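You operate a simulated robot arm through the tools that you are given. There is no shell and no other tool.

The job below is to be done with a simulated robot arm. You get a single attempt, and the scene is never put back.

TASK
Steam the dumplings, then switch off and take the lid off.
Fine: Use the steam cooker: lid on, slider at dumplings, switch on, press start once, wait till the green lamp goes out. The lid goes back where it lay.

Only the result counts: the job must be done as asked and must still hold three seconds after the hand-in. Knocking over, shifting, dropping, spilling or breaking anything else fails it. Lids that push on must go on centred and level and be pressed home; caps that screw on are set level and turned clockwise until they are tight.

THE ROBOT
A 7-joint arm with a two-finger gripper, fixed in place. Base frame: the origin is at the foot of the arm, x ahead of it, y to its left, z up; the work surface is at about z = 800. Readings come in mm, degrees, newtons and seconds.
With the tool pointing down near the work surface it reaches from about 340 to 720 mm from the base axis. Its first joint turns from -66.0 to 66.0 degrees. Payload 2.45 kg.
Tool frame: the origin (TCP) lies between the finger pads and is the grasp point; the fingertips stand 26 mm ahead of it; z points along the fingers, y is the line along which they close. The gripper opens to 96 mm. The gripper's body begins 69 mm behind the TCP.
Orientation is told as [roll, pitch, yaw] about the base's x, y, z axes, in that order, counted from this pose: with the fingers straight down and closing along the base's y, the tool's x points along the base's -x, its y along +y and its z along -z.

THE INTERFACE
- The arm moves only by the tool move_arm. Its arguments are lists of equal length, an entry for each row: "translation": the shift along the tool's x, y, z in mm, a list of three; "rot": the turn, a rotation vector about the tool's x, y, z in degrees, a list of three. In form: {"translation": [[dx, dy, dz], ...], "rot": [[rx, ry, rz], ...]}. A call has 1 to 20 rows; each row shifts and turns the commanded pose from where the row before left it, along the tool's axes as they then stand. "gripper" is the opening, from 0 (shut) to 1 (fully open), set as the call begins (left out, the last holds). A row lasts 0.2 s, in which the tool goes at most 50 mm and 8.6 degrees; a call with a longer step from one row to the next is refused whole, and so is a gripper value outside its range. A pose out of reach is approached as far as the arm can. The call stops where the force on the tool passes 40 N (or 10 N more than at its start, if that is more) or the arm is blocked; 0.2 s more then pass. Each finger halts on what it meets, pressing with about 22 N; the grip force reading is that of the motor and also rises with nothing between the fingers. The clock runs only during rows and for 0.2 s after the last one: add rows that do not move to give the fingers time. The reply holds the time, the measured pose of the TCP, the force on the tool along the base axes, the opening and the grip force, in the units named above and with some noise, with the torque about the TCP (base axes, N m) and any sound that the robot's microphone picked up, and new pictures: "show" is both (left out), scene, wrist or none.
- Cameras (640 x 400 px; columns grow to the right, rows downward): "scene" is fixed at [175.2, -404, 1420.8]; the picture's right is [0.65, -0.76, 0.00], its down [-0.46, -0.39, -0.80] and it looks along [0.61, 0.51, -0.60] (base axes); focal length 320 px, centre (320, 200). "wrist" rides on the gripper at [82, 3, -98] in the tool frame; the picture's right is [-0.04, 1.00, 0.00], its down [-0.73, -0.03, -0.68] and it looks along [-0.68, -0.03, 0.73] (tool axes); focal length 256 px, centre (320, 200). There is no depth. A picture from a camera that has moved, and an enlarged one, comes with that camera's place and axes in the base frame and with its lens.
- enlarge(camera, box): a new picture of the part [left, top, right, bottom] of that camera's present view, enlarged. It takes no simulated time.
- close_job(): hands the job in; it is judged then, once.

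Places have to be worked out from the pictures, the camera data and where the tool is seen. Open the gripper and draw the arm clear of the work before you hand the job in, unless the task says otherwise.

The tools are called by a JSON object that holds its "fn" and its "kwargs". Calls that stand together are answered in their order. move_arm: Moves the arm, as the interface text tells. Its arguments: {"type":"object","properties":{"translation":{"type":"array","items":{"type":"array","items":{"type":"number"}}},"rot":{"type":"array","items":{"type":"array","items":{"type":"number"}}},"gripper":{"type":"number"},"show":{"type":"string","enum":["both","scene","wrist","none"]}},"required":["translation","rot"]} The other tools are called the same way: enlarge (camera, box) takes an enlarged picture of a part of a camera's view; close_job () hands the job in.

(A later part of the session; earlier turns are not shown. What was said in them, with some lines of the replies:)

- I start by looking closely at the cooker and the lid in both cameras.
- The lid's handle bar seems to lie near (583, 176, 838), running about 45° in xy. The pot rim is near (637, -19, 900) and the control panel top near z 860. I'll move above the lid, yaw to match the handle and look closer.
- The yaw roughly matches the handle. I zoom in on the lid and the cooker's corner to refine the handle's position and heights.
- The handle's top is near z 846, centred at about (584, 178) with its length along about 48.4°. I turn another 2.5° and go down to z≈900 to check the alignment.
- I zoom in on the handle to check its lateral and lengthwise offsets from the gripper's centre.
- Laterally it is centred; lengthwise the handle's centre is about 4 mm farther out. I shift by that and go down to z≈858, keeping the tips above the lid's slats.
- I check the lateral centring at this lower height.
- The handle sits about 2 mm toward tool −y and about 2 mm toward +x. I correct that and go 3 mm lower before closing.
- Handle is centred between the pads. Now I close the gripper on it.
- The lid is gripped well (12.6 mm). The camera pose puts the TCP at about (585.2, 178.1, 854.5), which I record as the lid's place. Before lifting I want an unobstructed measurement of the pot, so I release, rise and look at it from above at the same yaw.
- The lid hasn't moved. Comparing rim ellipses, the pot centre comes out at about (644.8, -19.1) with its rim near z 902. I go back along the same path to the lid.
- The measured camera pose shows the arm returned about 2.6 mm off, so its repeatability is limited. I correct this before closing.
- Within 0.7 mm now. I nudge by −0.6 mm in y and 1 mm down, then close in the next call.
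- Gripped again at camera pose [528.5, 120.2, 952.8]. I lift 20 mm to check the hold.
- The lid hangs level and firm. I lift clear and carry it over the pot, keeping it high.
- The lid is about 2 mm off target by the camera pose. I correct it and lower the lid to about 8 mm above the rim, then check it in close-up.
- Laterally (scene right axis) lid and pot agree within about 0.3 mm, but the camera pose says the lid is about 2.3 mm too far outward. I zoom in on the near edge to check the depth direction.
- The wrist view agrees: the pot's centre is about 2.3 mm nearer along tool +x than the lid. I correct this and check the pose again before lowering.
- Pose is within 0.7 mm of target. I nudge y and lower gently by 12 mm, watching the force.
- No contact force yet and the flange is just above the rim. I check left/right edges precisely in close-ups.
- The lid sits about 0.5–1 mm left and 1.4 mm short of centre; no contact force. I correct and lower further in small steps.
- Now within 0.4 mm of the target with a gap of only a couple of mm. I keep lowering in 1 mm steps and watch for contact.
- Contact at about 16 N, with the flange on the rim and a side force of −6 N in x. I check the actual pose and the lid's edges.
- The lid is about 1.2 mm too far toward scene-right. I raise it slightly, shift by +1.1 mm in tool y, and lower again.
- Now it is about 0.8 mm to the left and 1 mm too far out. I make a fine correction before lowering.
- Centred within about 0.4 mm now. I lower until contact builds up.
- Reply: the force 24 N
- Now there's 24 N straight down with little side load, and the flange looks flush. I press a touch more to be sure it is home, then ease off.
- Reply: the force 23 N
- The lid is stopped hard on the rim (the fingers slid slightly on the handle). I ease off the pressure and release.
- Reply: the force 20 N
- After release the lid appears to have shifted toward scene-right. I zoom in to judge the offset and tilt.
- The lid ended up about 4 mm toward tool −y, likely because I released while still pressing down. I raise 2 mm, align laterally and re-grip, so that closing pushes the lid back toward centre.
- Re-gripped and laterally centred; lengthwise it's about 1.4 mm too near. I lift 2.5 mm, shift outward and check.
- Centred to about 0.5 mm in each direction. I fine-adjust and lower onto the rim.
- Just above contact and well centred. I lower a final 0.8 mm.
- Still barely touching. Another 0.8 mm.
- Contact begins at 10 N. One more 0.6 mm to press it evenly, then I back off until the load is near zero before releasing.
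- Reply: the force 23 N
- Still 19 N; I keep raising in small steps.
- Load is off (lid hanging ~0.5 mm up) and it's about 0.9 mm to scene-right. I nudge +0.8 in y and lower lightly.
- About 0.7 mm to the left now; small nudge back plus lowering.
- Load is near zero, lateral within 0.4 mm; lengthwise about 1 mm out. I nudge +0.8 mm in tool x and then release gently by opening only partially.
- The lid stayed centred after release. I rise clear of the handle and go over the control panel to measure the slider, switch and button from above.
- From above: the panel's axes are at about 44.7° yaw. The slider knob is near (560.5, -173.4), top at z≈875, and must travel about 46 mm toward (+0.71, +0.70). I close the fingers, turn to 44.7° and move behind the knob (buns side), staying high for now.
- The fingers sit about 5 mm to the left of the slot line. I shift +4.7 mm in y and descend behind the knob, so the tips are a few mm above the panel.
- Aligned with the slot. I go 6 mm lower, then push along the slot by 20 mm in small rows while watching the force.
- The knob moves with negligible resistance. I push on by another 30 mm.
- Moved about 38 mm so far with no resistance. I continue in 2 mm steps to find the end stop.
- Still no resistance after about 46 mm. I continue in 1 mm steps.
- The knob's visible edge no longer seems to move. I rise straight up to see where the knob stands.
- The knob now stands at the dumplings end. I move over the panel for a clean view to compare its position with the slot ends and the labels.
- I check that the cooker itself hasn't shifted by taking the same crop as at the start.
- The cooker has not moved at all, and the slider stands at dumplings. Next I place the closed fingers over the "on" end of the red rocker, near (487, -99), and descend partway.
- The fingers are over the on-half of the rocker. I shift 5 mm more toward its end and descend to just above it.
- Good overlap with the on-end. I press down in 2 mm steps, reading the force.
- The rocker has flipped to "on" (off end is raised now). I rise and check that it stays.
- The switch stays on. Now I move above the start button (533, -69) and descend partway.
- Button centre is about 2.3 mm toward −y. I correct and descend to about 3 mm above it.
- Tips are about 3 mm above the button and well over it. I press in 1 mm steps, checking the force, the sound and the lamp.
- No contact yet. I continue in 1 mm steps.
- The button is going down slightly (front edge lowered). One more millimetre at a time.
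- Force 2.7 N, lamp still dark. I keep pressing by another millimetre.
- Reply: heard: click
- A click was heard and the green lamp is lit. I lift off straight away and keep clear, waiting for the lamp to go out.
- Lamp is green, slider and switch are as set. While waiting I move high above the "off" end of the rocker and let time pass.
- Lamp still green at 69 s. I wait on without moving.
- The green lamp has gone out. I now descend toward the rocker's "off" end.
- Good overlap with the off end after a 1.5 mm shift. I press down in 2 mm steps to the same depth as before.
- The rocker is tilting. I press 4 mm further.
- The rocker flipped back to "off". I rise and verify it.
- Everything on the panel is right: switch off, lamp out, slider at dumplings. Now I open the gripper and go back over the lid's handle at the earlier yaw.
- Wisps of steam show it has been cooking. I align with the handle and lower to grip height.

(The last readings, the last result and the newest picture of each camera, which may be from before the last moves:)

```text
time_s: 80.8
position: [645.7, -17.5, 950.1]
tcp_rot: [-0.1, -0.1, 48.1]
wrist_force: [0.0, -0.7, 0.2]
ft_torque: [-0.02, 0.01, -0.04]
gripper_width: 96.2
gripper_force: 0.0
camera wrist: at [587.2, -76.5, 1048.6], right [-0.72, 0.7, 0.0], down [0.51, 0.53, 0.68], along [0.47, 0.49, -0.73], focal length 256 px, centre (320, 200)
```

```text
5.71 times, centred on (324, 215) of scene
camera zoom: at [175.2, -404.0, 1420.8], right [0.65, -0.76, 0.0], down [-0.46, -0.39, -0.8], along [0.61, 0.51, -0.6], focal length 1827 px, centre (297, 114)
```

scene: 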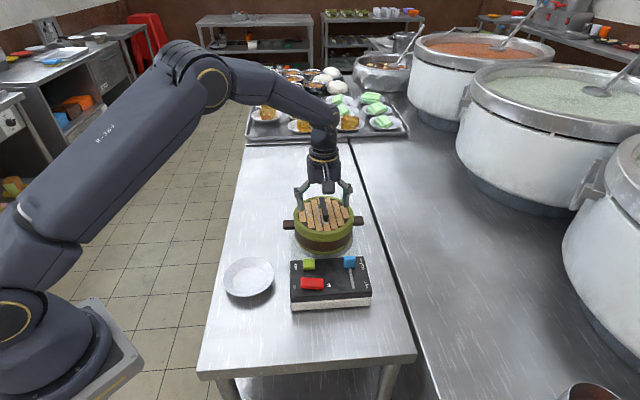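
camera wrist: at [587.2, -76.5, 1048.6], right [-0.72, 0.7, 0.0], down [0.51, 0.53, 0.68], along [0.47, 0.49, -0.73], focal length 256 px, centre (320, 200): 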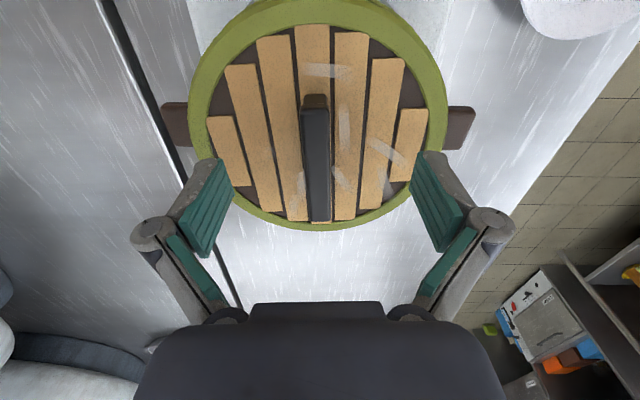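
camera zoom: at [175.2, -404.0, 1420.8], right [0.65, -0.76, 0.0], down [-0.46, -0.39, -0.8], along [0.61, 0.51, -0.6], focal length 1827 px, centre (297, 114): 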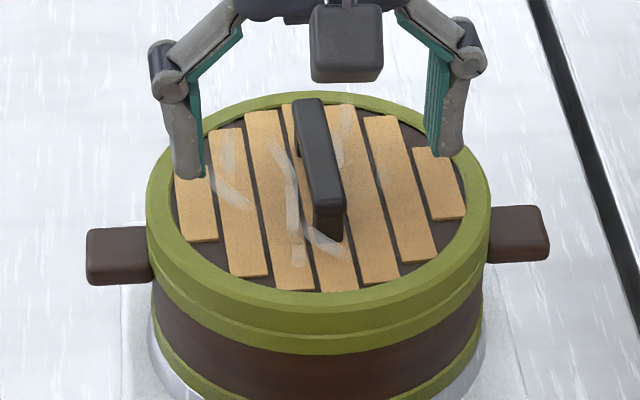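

Handle is about 1 mm toward −y and I'm 2 mm high; I correct both, then close.

{"fn": "move_arm", "kwargs": {"translation": [[0, -0.9, 0], [0, 0, 1.9], [0, 0, 0]], "rot": [[0, 0, 0], [0, 0, 0], [0, 0, 0]], "show": "none"}}

{"fn": "move_arm", "kwargs": {"translation": [[0, 0, 0], [0, 0, 0], [0, 0, 0], [0, 0, 0], [0, 0, 0], [0, 0, 0], [0, 0, 0], [0, 0, 0]], "rot": [[0, 0, 0], [0, 0, 0], [0, 0, 0], [0, 0, 0], [0, 0, 0], [0, 0, 0], [0, 0, 0], [0, 0, 0]], "gripper": 0}}

{"fn": "enlarge", "kwargs": {"camera": "wrist", "box": [160, 0, 480, 240]}}

{"fn": "enlarge", "kwargs": {"camera": "scene", "box": [284, 180, 364, 250]}}

```text
time_s: 81.6
position: [645.1, -18.2, 947.1]
tcp_rot: [-0.1, 0.0, 48.2]
wrist_force: [0.1, 0.5, 0.6]
ft_torque: [-0.02, -0.03, 0.03]
gripper_width: 96.0
gripper_force: 0.0
```

```text
time_s: 83.4
position: [645.8, -17.7, 947.4]
tcp_rot: [0.1, -0.1, 48.1]
wrist_force: [-0.7, 1.0, 0.8]
ft_torque: [0.06, -0.02, 0.01]
gripper_width: 12.6
gripper_force: 21.8
camera wrist: at [587.1, -77.1, 1046.4], right [-0.72, 0.7, 0.0], down [0.51, 0.53, 0.68], along [0.47, 0.49, -0.73], focal length 256 px, centre (320, 200)
```

scene: 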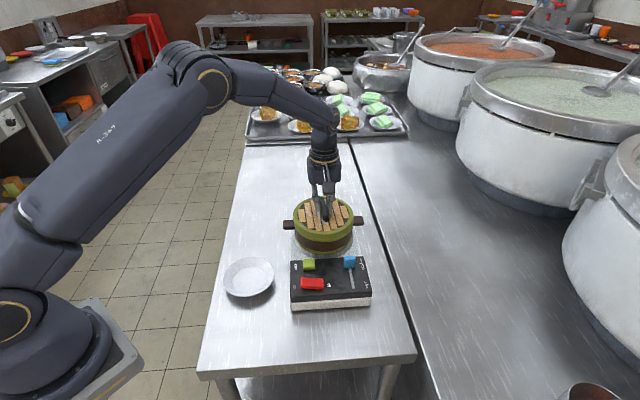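
wrist: 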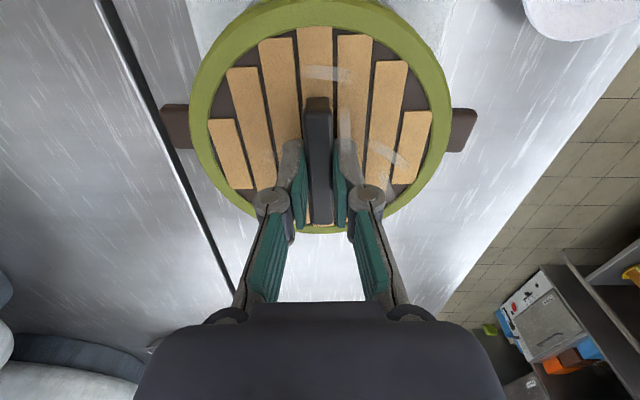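

```text
1.67 times, centred on (320, 120) of wrist
camera zoom: at [587.1, -77.1, 1046.4], right [-0.72, 0.7, 0.0], down [0.51, 0.53, 0.68], along [0.47, 0.49, -0.73], focal length 427 px, centre (320, 333)
```

zoom: 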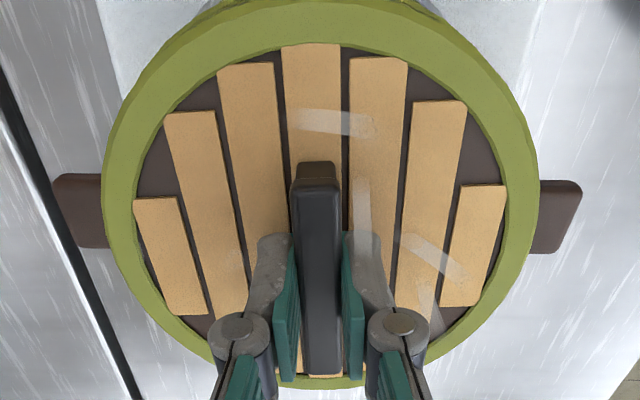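

```text
5.71 times, centred on (324, 215) of scene
camera zoom: at [175.1, -404.0, 1420.8], right [0.65, -0.76, 0.0], down [-0.46, -0.39, -0.8], along [0.61, 0.51, -0.6], focal length 1827 px, centre (297, 114)
```

zoom: 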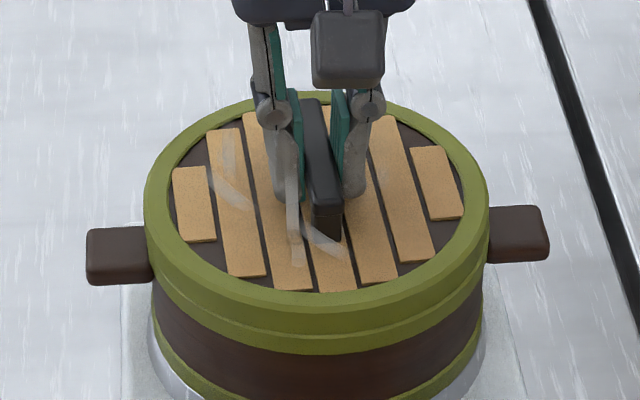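

Gripped, with the lid about 2 mm farther along tool −x than in the original grip; I'll allow for that when setting it down. I lift it straight up.

{"fn": "move_arm", "kwargs": {"translation": [[0, 0, -4], [0, 0, -10], [0, 0, -15], [0, 0, 0]], "rot": [[0, 0, 0], [0, 0, 0], [0, 0, 0], [0, 0, 0]]}}

{"fn": "enlarge", "kwargs": {"camera": "scene", "box": [284, 180, 364, 250]}}

```text
time_s: 84.4
position: [645.6, -16.6, 977.5]
tcp_rot: [0.1, 0.1, 48.0]
wrist_force: [-0.3, -0.2, -0.4]
ft_torque: [0.01, 0.03, 0.01]
gripper_width: 12.7
gripper_force: 21.8
camera wrist: at [587.2, -77.0, 1075.6], right [-0.72, 0.7, 0.0], down [0.51, 0.53, 0.68], along [0.47, 0.49, -0.73], focal length 256 px, centre (320, 200)
```

scene: 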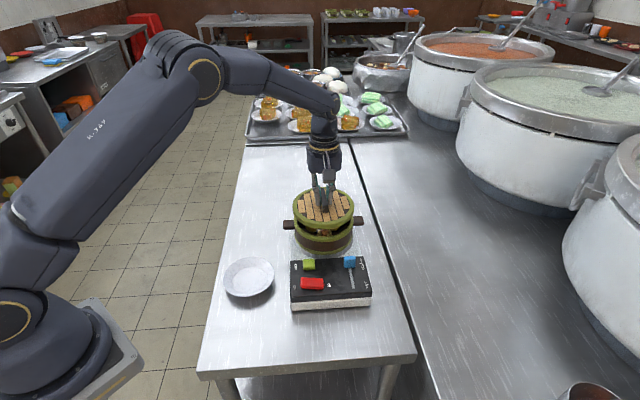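
wrist: 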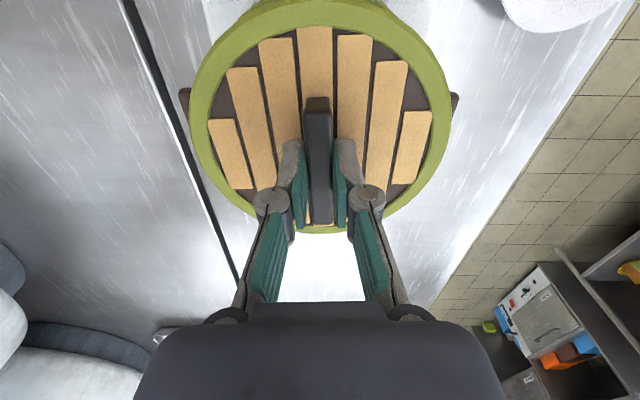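

```text
5.71 times, centred on (324, 215) of scene
camera zoom: at [175.2, -404.0, 1420.8], right [0.65, -0.76, 0.0], down [-0.46, -0.39, -0.8], along [0.61, 0.51, -0.6], focal length 1827 px, centre (297, 114)
```

zoom: 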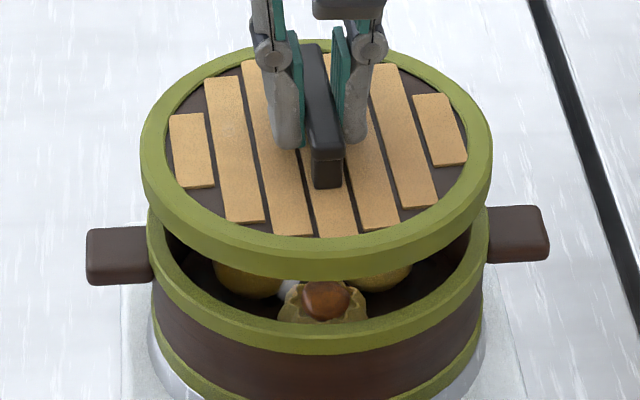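

The dumplings are cooked (browned) and the lid is free. I lift more and carry it back above its original place.

{"fn": "move_arm", "kwargs": {"translation": [[0, 0, -40], [-21.1, 35.1, 0], [-21.1, 35.1, 0], [-21.1, 35.1, 0], [-21.1, 35.1, 0], [-21.0, 35.0, 0], [0, 0, 40], [0, 0, 40], [0, 0, 35], [0, 0, 0], [0, 0, 0]], "rot": [[0, 0, 0], [0, 0, 0], [0, 0, 0], [0, 0, 0], [0, 0, 0], [0, 0, 0], [0, 0, 0], [0, 0, 0], [0, 0, 0], [0, 0, 0], [0, 0, 0]]}}

{"fn": "enlarge", "kwargs": {"camera": "scene", "box": [222, 180, 294, 250]}}

```text
time_s: 86.8
position: [588.4, 178.4, 906.5]
tcp_rot: [0.0, 0.0, 48.2]
wrist_force: [-0.1, -0.6, -0.3]
ft_torque: [0.04, 0.04, 0.02]
gripper_width: 12.7
gripper_force: 22.0
camera wrist: at [528.8, 119.7, 1005.4], right [-0.72, 0.7, 0.0], down [0.51, 0.53, 0.68], along [0.47, 0.49, -0.73], focal length 256 px, centre (320, 200)
```

scene: 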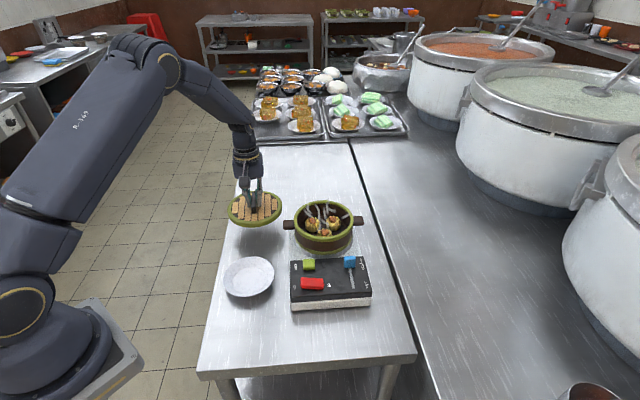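
wrist: 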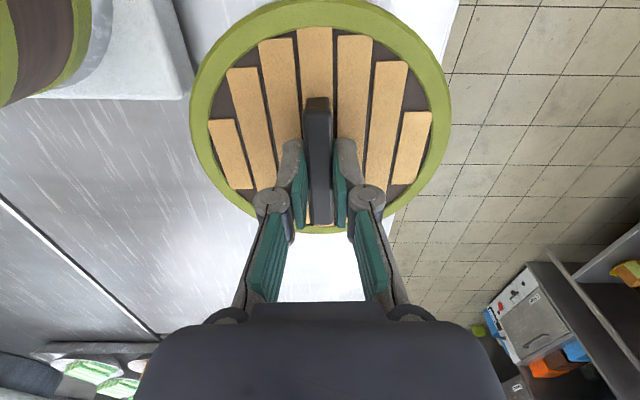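

```text
5.71 times, centred on (258, 215) of scene
camera zoom: at [175.2, -404.0, 1420.8], right [0.65, -0.76, 0.0], down [-0.46, -0.39, -0.8], along [0.61, 0.51, -0.6], focal length 1827 px, centre (674, 114)
```

zoom: 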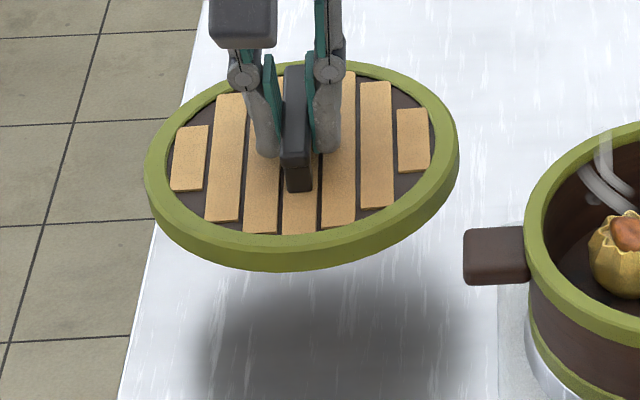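

It's within 2 mm of the recorded place. I correct and lower to about 7 mm above the table.

{"fn": "move_arm", "kwargs": {"translation": [[2.0, 0.5, 0], [0, 0, 25], [0, 0, 20], [0, 0, 0], [0, 0, 0]], "rot": [[0, 0, 0], [0, 0, 0], [0, 0, 0], [0, 0, 0], [0, 0, 0]], "show": "none"}}

{"fn": "enlarge", "kwargs": {"camera": "scene", "box": [222, 190, 294, 250]}}

{"fn": "enlarge", "kwargs": {"camera": "wrist", "box": [160, 0, 480, 240]}}

```text
time_s: 88.0
position: [586.6, 175.9, 858.4]
tcp_rot: [0.0, 0.0, 48.1]
wrist_force: [-0.5, 0.1, -0.6]
ft_torque: [-0.01, 0.05, 0.02]
gripper_width: 12.6
gripper_force: 22.5
```

```text
6.67 times, centred on (258, 220) of scene
camera zoom: at [175.2, -404.0, 1420.8], right [0.65, -0.76, 0.0], down [-0.46, -0.39, -0.8], along [0.61, 0.51, -0.6], focal length 2132 px, centre (733, 67)
```

zoom: 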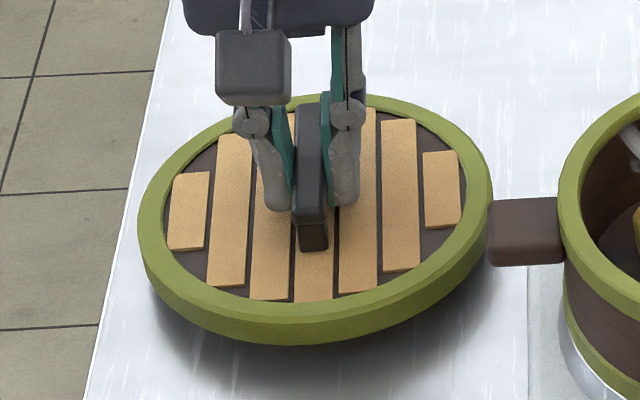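

```text
1.67 times, centred on (320, 120) of wrist
camera zoom: at [528.0, 116.8, 957.0], right [-0.72, 0.7, 0.0], down [0.51, 0.53, 0.68], along [0.47, 0.49, -0.73], focal length 427 px, centre (320, 333)
```

zoom: 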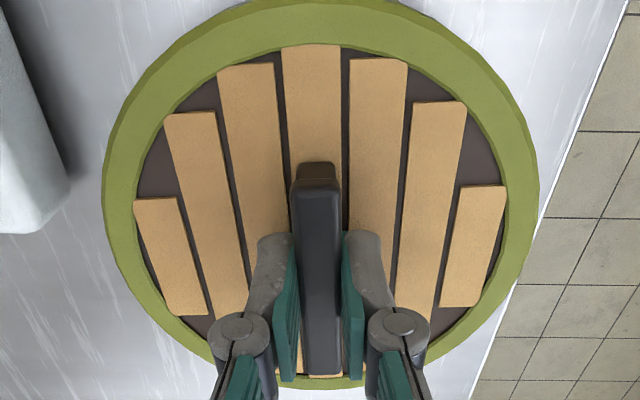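

The lid is about 1.7 mm off (mostly +y needed). I correct and lower a bit more.

{"fn": "move_arm", "kwargs": {"translation": [[-1.0, 1.4, 0], [0, 0, 2], [0, 0, 0]], "rot": [[0, 0, 0], [0, 0, 0], [0, 0, 0]], "show": "none"}}

{"fn": "enlarge", "kwargs": {"camera": "scene", "box": [222, 190, 294, 250]}}

{"fn": "enlarge", "kwargs": {"camera": "wrist", "box": [160, 0, 480, 240]}}

```text
time_s: 88.8
position: [584.7, 177.3, 857.0]
tcp_rot: [0.0, 0.1, 48.1]
wrist_force: [0.8, -0.7, -1.0]
ft_torque: [0.03, 0.01, 0.02]
gripper_width: 12.8
gripper_force: 21.7
```

```text
6.67 times, centred on (258, 220) of scene
camera zoom: at [175.2, -404.0, 1420.8], right [0.65, -0.76, 0.0], down [-0.46, -0.39, -0.8], along [0.61, 0.51, -0.6], focal length 2132 px, centre (733, 67)
```

zoom: 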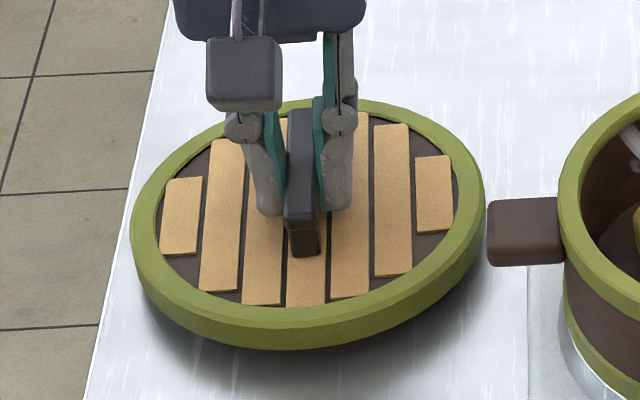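

```text
1.67 times, centred on (320, 120) of wrist
camera zoom: at [525.5, 119.3, 954.4], right [-0.72, 0.7, 0.0], down [0.51, 0.53, 0.68], along [0.47, 0.49, -0.73], focal length 427 px, centre (320, 333)
```

zoom: 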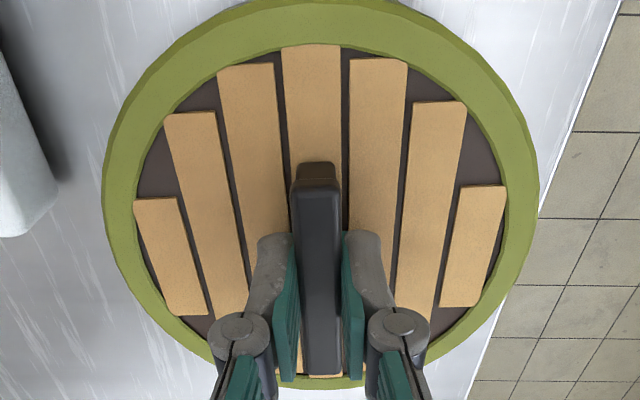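

Overshot slightly; I move back −1.4 mm in y and −0.7 in x.

{"fn": "move_arm", "kwargs": {"translation": [[-0.7, -1.4, 0], [0, 0, 0]], "rot": [[0, 0, 0], [0, 0, 0]], "show": "none"}}

{"fn": "enlarge", "kwargs": {"camera": "scene", "box": [222, 190, 294, 250]}}

{"fn": "enlarge", "kwargs": {"camera": "wrist", "box": [160, 0, 480, 240]}}

```text
time_s: 89.4
position: [586.5, 178.2, 855.7]
tcp_rot: [0.0, 0.0, 48.1]
wrist_force: [0.8, 1.1, -0.5]
ft_torque: [0.0, 0.02, -0.01]
gripper_width: 12.6
gripper_force: 21.9
```

```text
6.67 times, centred on (258, 220) of scene
camera zoom: at [175.2, -404.0, 1420.8], right [0.65, -0.76, 0.0], down [-0.46, -0.39, -0.8], along [0.61, 0.51, -0.6], focal length 2132 px, centre (733, 67)
```

zoom: 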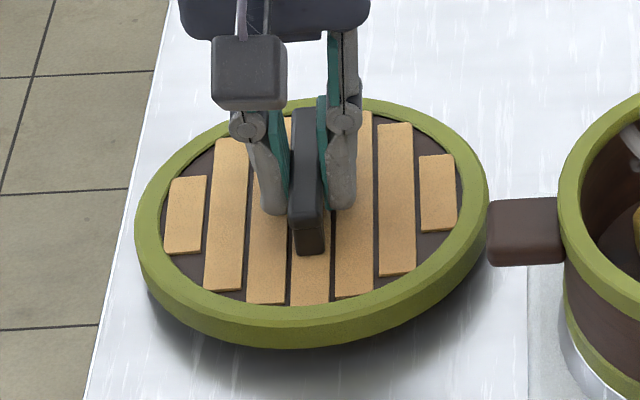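

```text
1.67 times, centred on (320, 120) of wrist
camera zoom: at [527.3, 118.7, 954.2], right [-0.72, 0.7, 0.0], down [0.51, 0.53, 0.68], along [0.47, 0.49, -0.73], focal length 427 px, centre (320, 333)
```

zoom: 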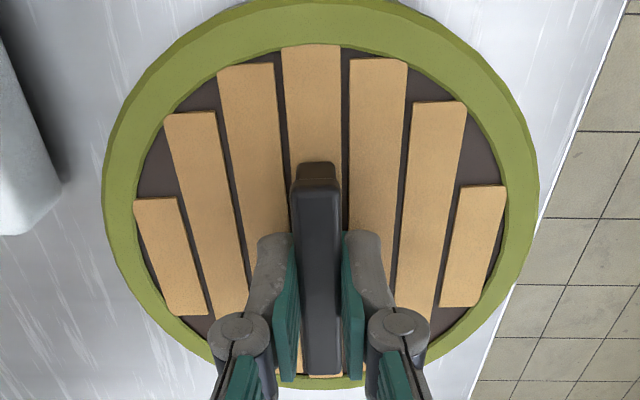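

The lid is now over its original spot within half a millimetre. I lower until it just touches the table.

{"fn": "move_arm", "kwargs": {"translation": [[0, 0, 0.8], [0, 0, 0.7], [0, 0, 0]], "rot": [[0, 0, 0], [0, 0, 0], [0, 0, 0]], "show": "none"}}

{"fn": "enlarge", "kwargs": {"camera": "wrist", "box": [160, 0, 480, 240]}}

{"fn": "enlarge", "kwargs": {"camera": "scene", "box": [222, 190, 294, 250]}}

```text
time_s: 90.2
position: [586.3, 179.0, 854.8]
tcp_rot: [0.0, 0.0, 48.0]
wrist_force: [0.3, 0.0, -0.6]
ft_torque: [0.0, 0.03, -0.04]
gripper_width: 13.0
gripper_force: 22.1
```

```text
1.67 times, centred on (320, 120) of wrist
camera zoom: at [526.9, 119.6, 952.9], right [-0.72, 0.7, 0.0], down [0.51, 0.53, 0.68], along [0.47, 0.49, -0.73], focal length 427 px, centre (320, 333)
```

zoom: 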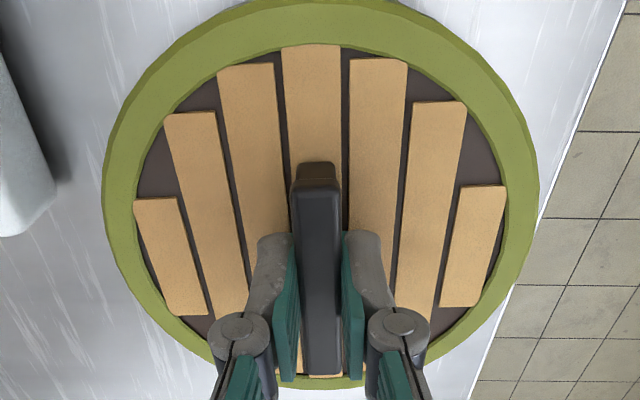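

```text
6.67 times, centred on (258, 220) of scene
camera zoom: at [175.2, -404.0, 1420.8], right [0.65, -0.76, 0.0], down [-0.46, -0.39, -0.8], along [0.61, 0.51, -0.6], focal length 2132 px, centre (733, 67)
```

zoom: 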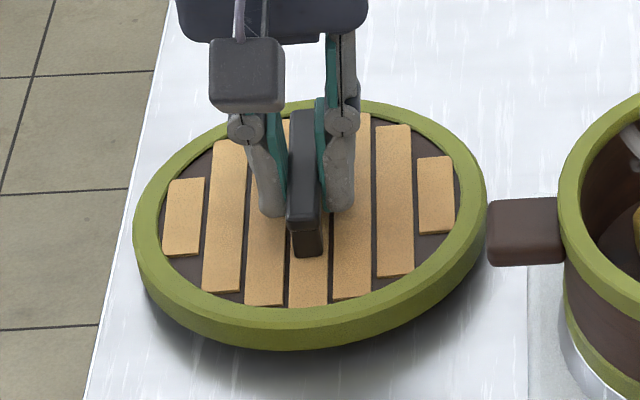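

Almost touching. A final small nudge and 0.6 mm down.

{"fn": "move_arm", "kwargs": {"translation": [[0.3, -0.5, 0.6], [0, 0, 0]], "rot": [[0, 0, 0], [0, 0, 0]], "show": "none"}}

{"fn": "enlarge", "kwargs": {"camera": "wrist", "box": [160, 0, 480, 240]}}

{"fn": "enlarge", "kwargs": {"camera": "scene", "box": [222, 190, 294, 250]}}

```text
time_s: 90.8
position: [584.8, 177.2, 854.1]
tcp_rot: [-0.1, 0.0, 48.1]
wrist_force: [0.2, 0.0, -0.3]
ft_torque: [0.01, -0.01, 0.0]
gripper_width: 12.7
gripper_force: 22.1
```

```text
1.67 times, centred on (320, 120) of wrist
camera zoom: at [526.8, 118.6, 953.0], right [-0.72, 0.7, 0.0], down [0.51, 0.53, 0.68], along [0.47, 0.49, -0.73], focal length 427 px, centre (320, 333)
```

zoom: 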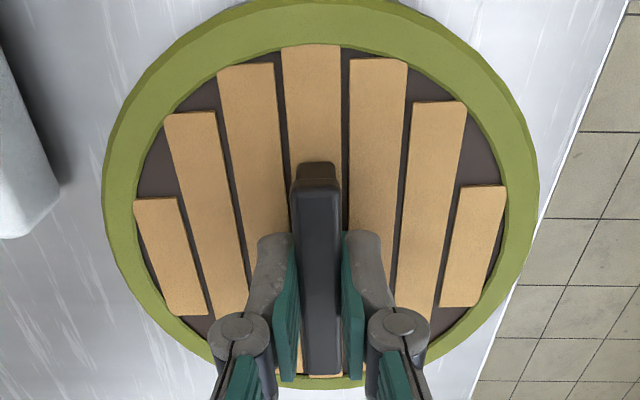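

```text
6.67 times, centred on (258, 220) of scene
camera zoom: at [175.2, -404.0, 1420.8], right [0.65, -0.76, 0.0], down [-0.46, -0.39, -0.8], along [0.61, 0.51, -0.6], focal length 2132 px, centre (733, 67)
```

zoom: 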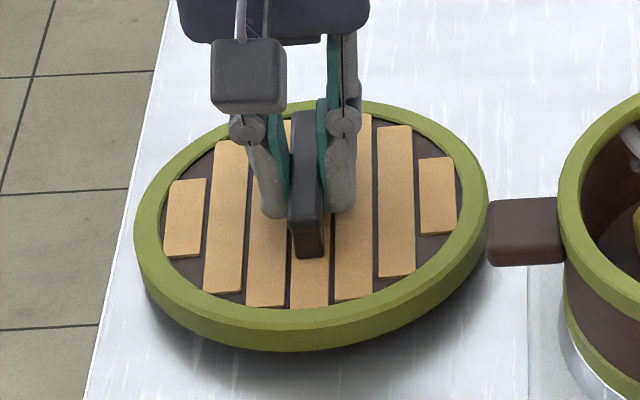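

Position matches the original picture to about a pixel; it's perhaps 0.7 mm above the table. I lower a little more to take the weight off.

{"fn": "move_arm", "kwargs": {"translation": [[0, 0, 0.8], [0, 0, 0]], "rot": [[0, 0, 0], [0, 0, 0]], "show": "none"}}

{"fn": "enlarge", "kwargs": {"camera": "wrist", "box": [160, 0, 480, 240]}}

```text
time_s: 91.4
position: [586.0, 177.7, 853.9]
tcp_rot: [0.0, 0.0, 48.1]
wrist_force: [-2.8, -0.4, 6.8]
ft_torque: [-0.04, 0.1, 0.01]
gripper_width: 12.8
gripper_force: 22.0
```

```text
1.67 times, centred on (320, 120) of wrist
camera zoom: at [526.9, 118.5, 952.3], right [-0.72, 0.7, 0.0], down [0.51, 0.53, 0.68], along [0.47, 0.49, -0.73], focal length 427 px, centre (320, 333)
```

zoom: 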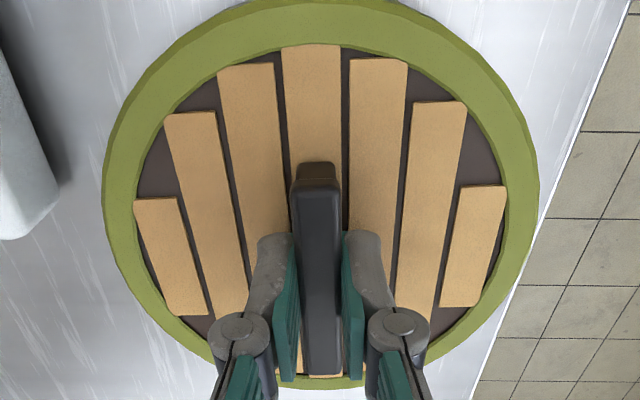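

Contact at about 7 N: the lid rests on the table. I back off 0.4 mm and open partially.

{"fn": "move_arm", "kwargs": {"translation": [[0, 0, -0.4], [0, 0, 0]], "rot": [[0, 0, 0], [0, 0, 0]], "show": "none"}}

{"fn": "move_arm", "kwargs": {"translation": [[0, 0, 0], [0, 0, 0], [0, 0, 0]], "rot": [[0, 0, 0], [0, 0, 0], [0, 0, 0]], "gripper": 0.25}}

{"fn": "enlarge", "kwargs": {"camera": "scene", "box": [222, 190, 294, 250]}}

{"fn": "enlarge", "kwargs": {"camera": "wrist", "box": [160, 0, 480, 240]}}

```text
time_s: 92.0
position: [586.2, 177.2, 854.3]
tcp_rot: [0.1, -0.1, 48.1]
wrist_force: [-4.9, 2.3, 12.9]
ft_torque: [-0.02, 0.15, 0.01]
gripper_width: 12.9
gripper_force: 21.4
```

```text
time_s: 92.8
position: [585.5, 176.6, 853.0]
tcp_rot: [0.1, 0.0, 48.0]
wrist_force: [-0.4, 0.1, 0.0]
ft_torque: [0.02, 0.01, -0.01]
gripper_width: 24.2
gripper_force: 0.1
camera wrist: at [527.2, 118.0, 951.7], right [-0.72, 0.7, 0.0], down [0.51, 0.53, 0.68], along [0.47, 0.49, -0.73], focal length 256 px, centre (320, 200)
```

scene: 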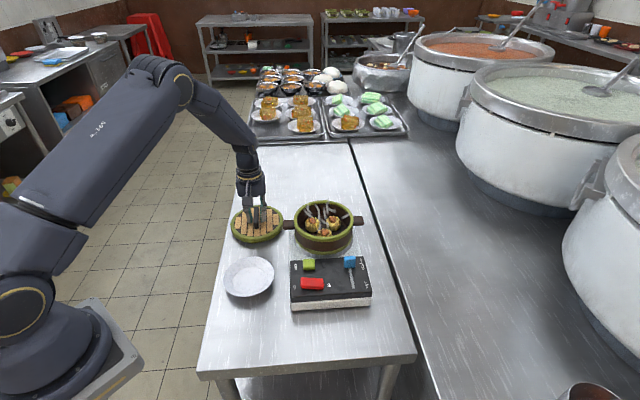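
wrist: 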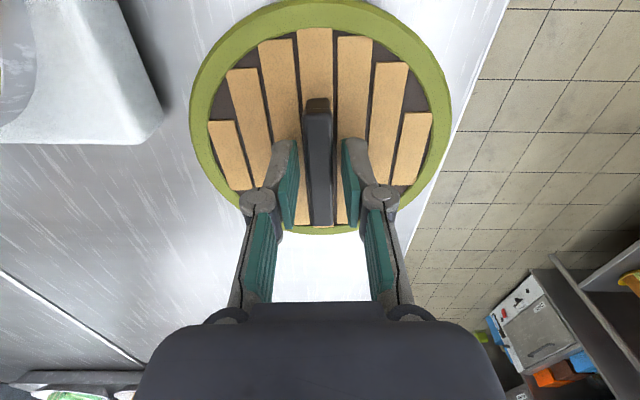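

```text
6.67 times, centred on (258, 220) of scene
camera zoom: at [175.2, -404.0, 1420.8], right [0.65, -0.76, 0.0], down [-0.46, -0.39, -0.8], along [0.61, 0.51, -0.6], focal length 2132 px, centre (733, 67)
```

zoom: 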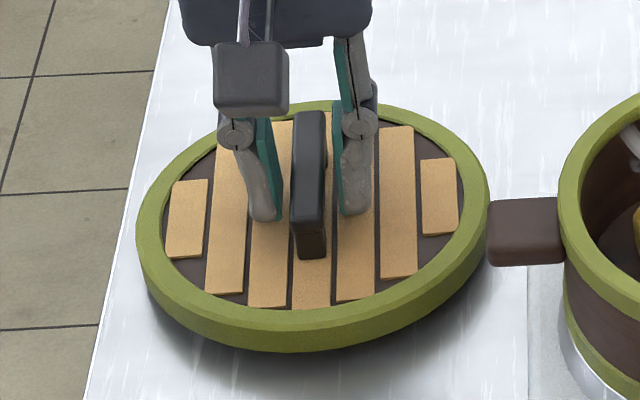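

```text
1.67 times, centred on (320, 120) of wrist
camera zoom: at [527.2, 118.0, 951.7], right [-0.72, 0.7, 0.0], down [0.51, 0.53, 0.68], along [0.47, 0.49, -0.73], focal length 427 px, centre (320, 333)
```

zoom: 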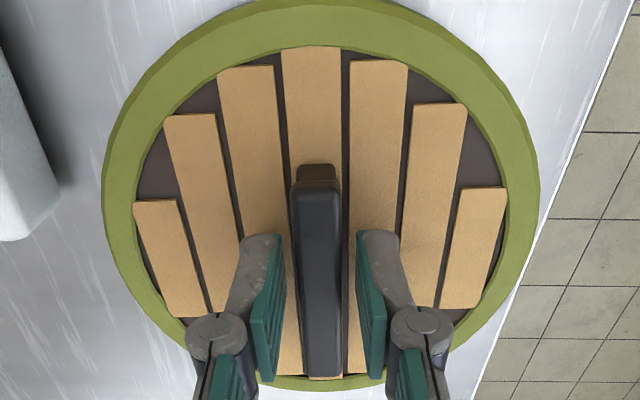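

The lid lies exactly where it was. I rise straight up, then open fully and withdraw toward the starting pose.

{"fn": "move_arm", "kwargs": {"translation": [[0, 0, -15], [0, 0, -30], [0, 0, -45], [0, 0, -45], [0, 0, -45], [0, 0, -45], [0, 0, -45], [0, 0, 0]], "rot": [[0, 0, 0], [0, 0, 0], [0, 0, 0], [0, 0, 0], [0, 0, 0], [0, 0, 0], [0, 0, 0], [0, 0, 0]]}}

{"fn": "move_arm", "kwargs": {"translation": [[20, 0, -20], [20, 0, -20], [20, 0, -20], [0, 0, 0], [0, 0, 0], [0, 0, 0]], "rot": [[0, 0, 0], [0, 0, 0], [0, 0, 0], [0, 0, 0], [0, 0, 0], [0, 0, 0]], "gripper": 1}}

{"fn": "enlarge", "kwargs": {"camera": "scene", "box": [210, 180, 400, 320]}}

{"fn": "enlarge", "kwargs": {"camera": "scene", "box": [222, 190, 294, 250]}}

{"fn": "enlarge", "kwargs": {"camera": "scene", "box": [284, 190, 384, 315]}}

```text
time_s: 94.6
position: [582.9, 174.6, 1125.4]
tcp_rot: [-0.1, 0.0, 48.1]
wrist_force: [1.1, -0.6, 0.9]
ft_torque: [0.02, -0.02, -0.02]
gripper_width: 24.2
gripper_force: 0.1
camera wrist: at [525.2, 116.4, 1224.1], right [-0.72, 0.7, 0.0], down [0.51, 0.53, 0.68], along [0.47, 0.49, -0.73], focal length 256 px, centre (320, 200)
```

scene: 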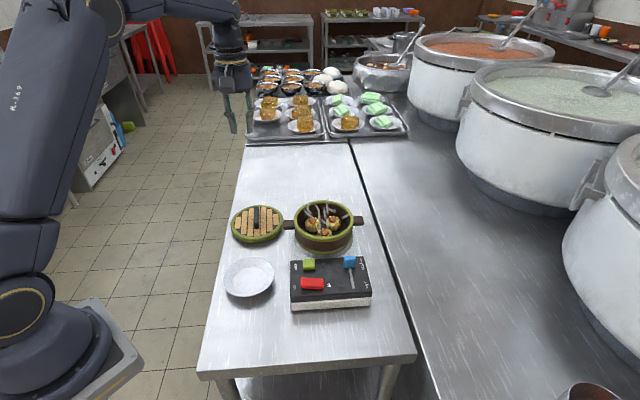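
wrist: 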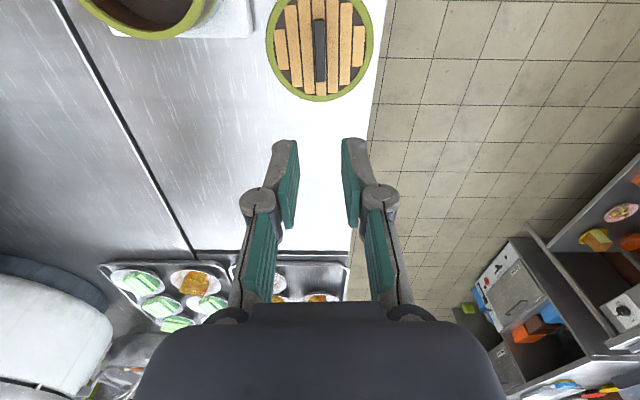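

```text
time_s: 96.0
position: [542.7, 130.5, 1181.3]
tcp_rot: [0.0, 0.0, 48.1]
wrist_force: [0.3, -0.6, 0.4]
ft_torque: [0.0, 0.0, -0.02]
gripper_width: 95.8
gripper_force: 0.0
camera wrist: at [484.7, 70.5, 1280.2], right [-0.72, 0.7, 0.0], down [0.51, 0.53, 0.68], along [0.47, 0.49, -0.73], focal length 256 px, centre (320, 200)
```

scene: 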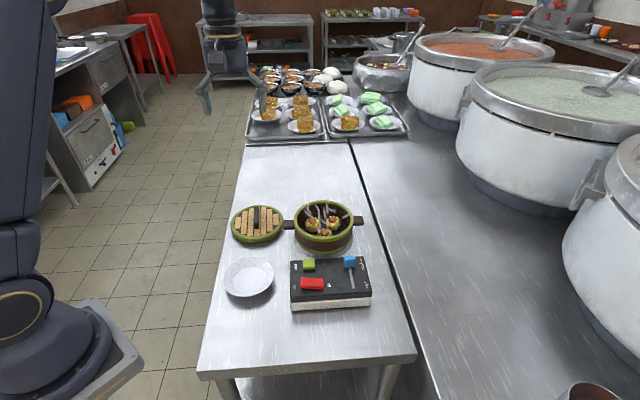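
wrist: 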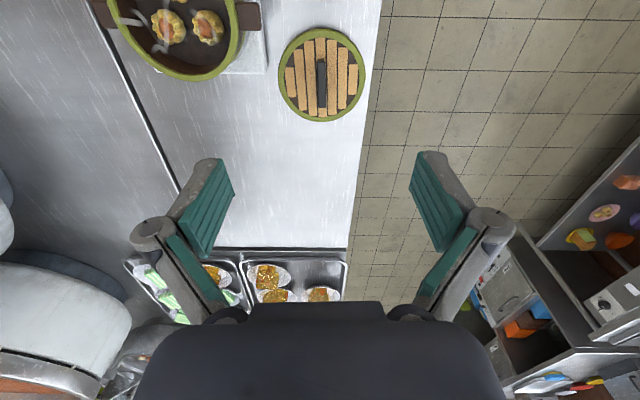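

```text
2.86 times, centred on (305, 250) of scene
camera zoom: at [175.2, -404.0, 1420.8], right [0.65, -0.76, 0.0], down [-0.46, -0.39, -0.8], along [0.61, 0.51, -0.6], focal length 914 px, centre (363, 57)
```

zoom: 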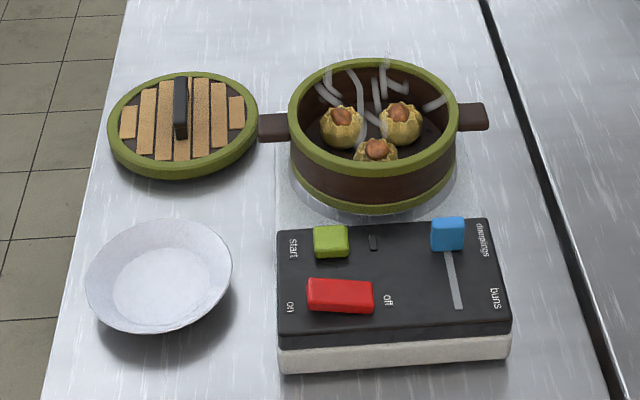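

```text
6.67 times, centred on (258, 220) of scene
camera zoom: at [175.2, -404.0, 1420.8], right [0.65, -0.76, 0.0], down [-0.46, -0.39, -0.8], along [0.61, 0.51, -0.6], focal length 2132 px, centre (733, 67)
```

zoom: 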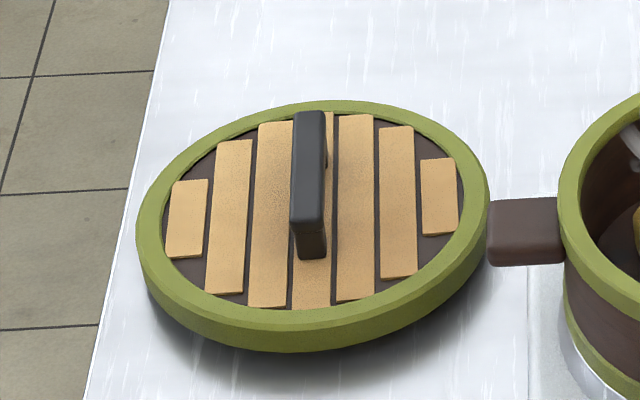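

```text
3.20 times, centred on (334, 252) of scene
camera zoom: at [175.2, -404.0, 1420.8], right [0.65, -0.76, 0.0], down [-0.46, -0.39, -0.8], along [0.61, 0.51, -0.6], focal length 1023 px, centre (275, 32)
```

zoom: 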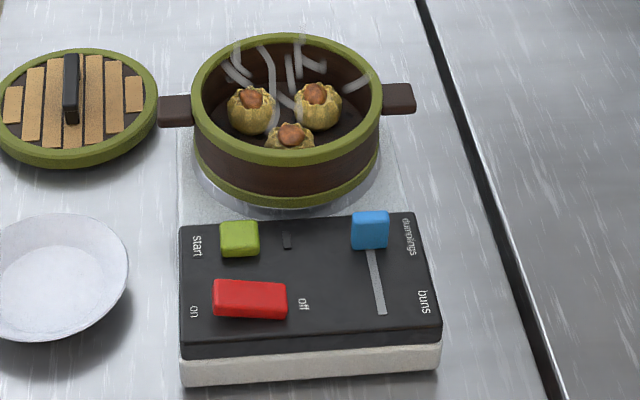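

Everything matches the request: the dumplings are steamed, the switch is off and the lamp is out. The lid is back exactly where it lay, the plate and cooker are unmoved, and the gripper is open and clear. I hand the job in.

{"fn": "close_job", "kwargs": {}}

```text
The job is handed in.
```

The dumplings are steamed and the cooker is switched off. The lid is off and back where it lay, to within about a pixel in the camera picture.

- **Steaming:** I set the lid on the pot, moved the slider to dumplings and switched on. I pressed start once, heard a single click and saw the green lamp light. The lamp had gone out by about 9 seconds later. The dumplings looked browned, with steam rising, when I lifted the lid.
- **Lid on the pot:** my first release let the lid slide about 4 mm off centre. I gripped it again, re-centred it to within about half a millimetre and pressed it down before starting the cooker.
- **Slider:** I never felt a stop at the dumplings end. The pictures show the knob at that end of its slot, and the cooker ran with it there.
- **Rest of the scene:** the cooker, pot and plate look unmoved in the final pictures. The gripper is open and the arm is clear.

The job is handed in, and no verdict has come back yet.
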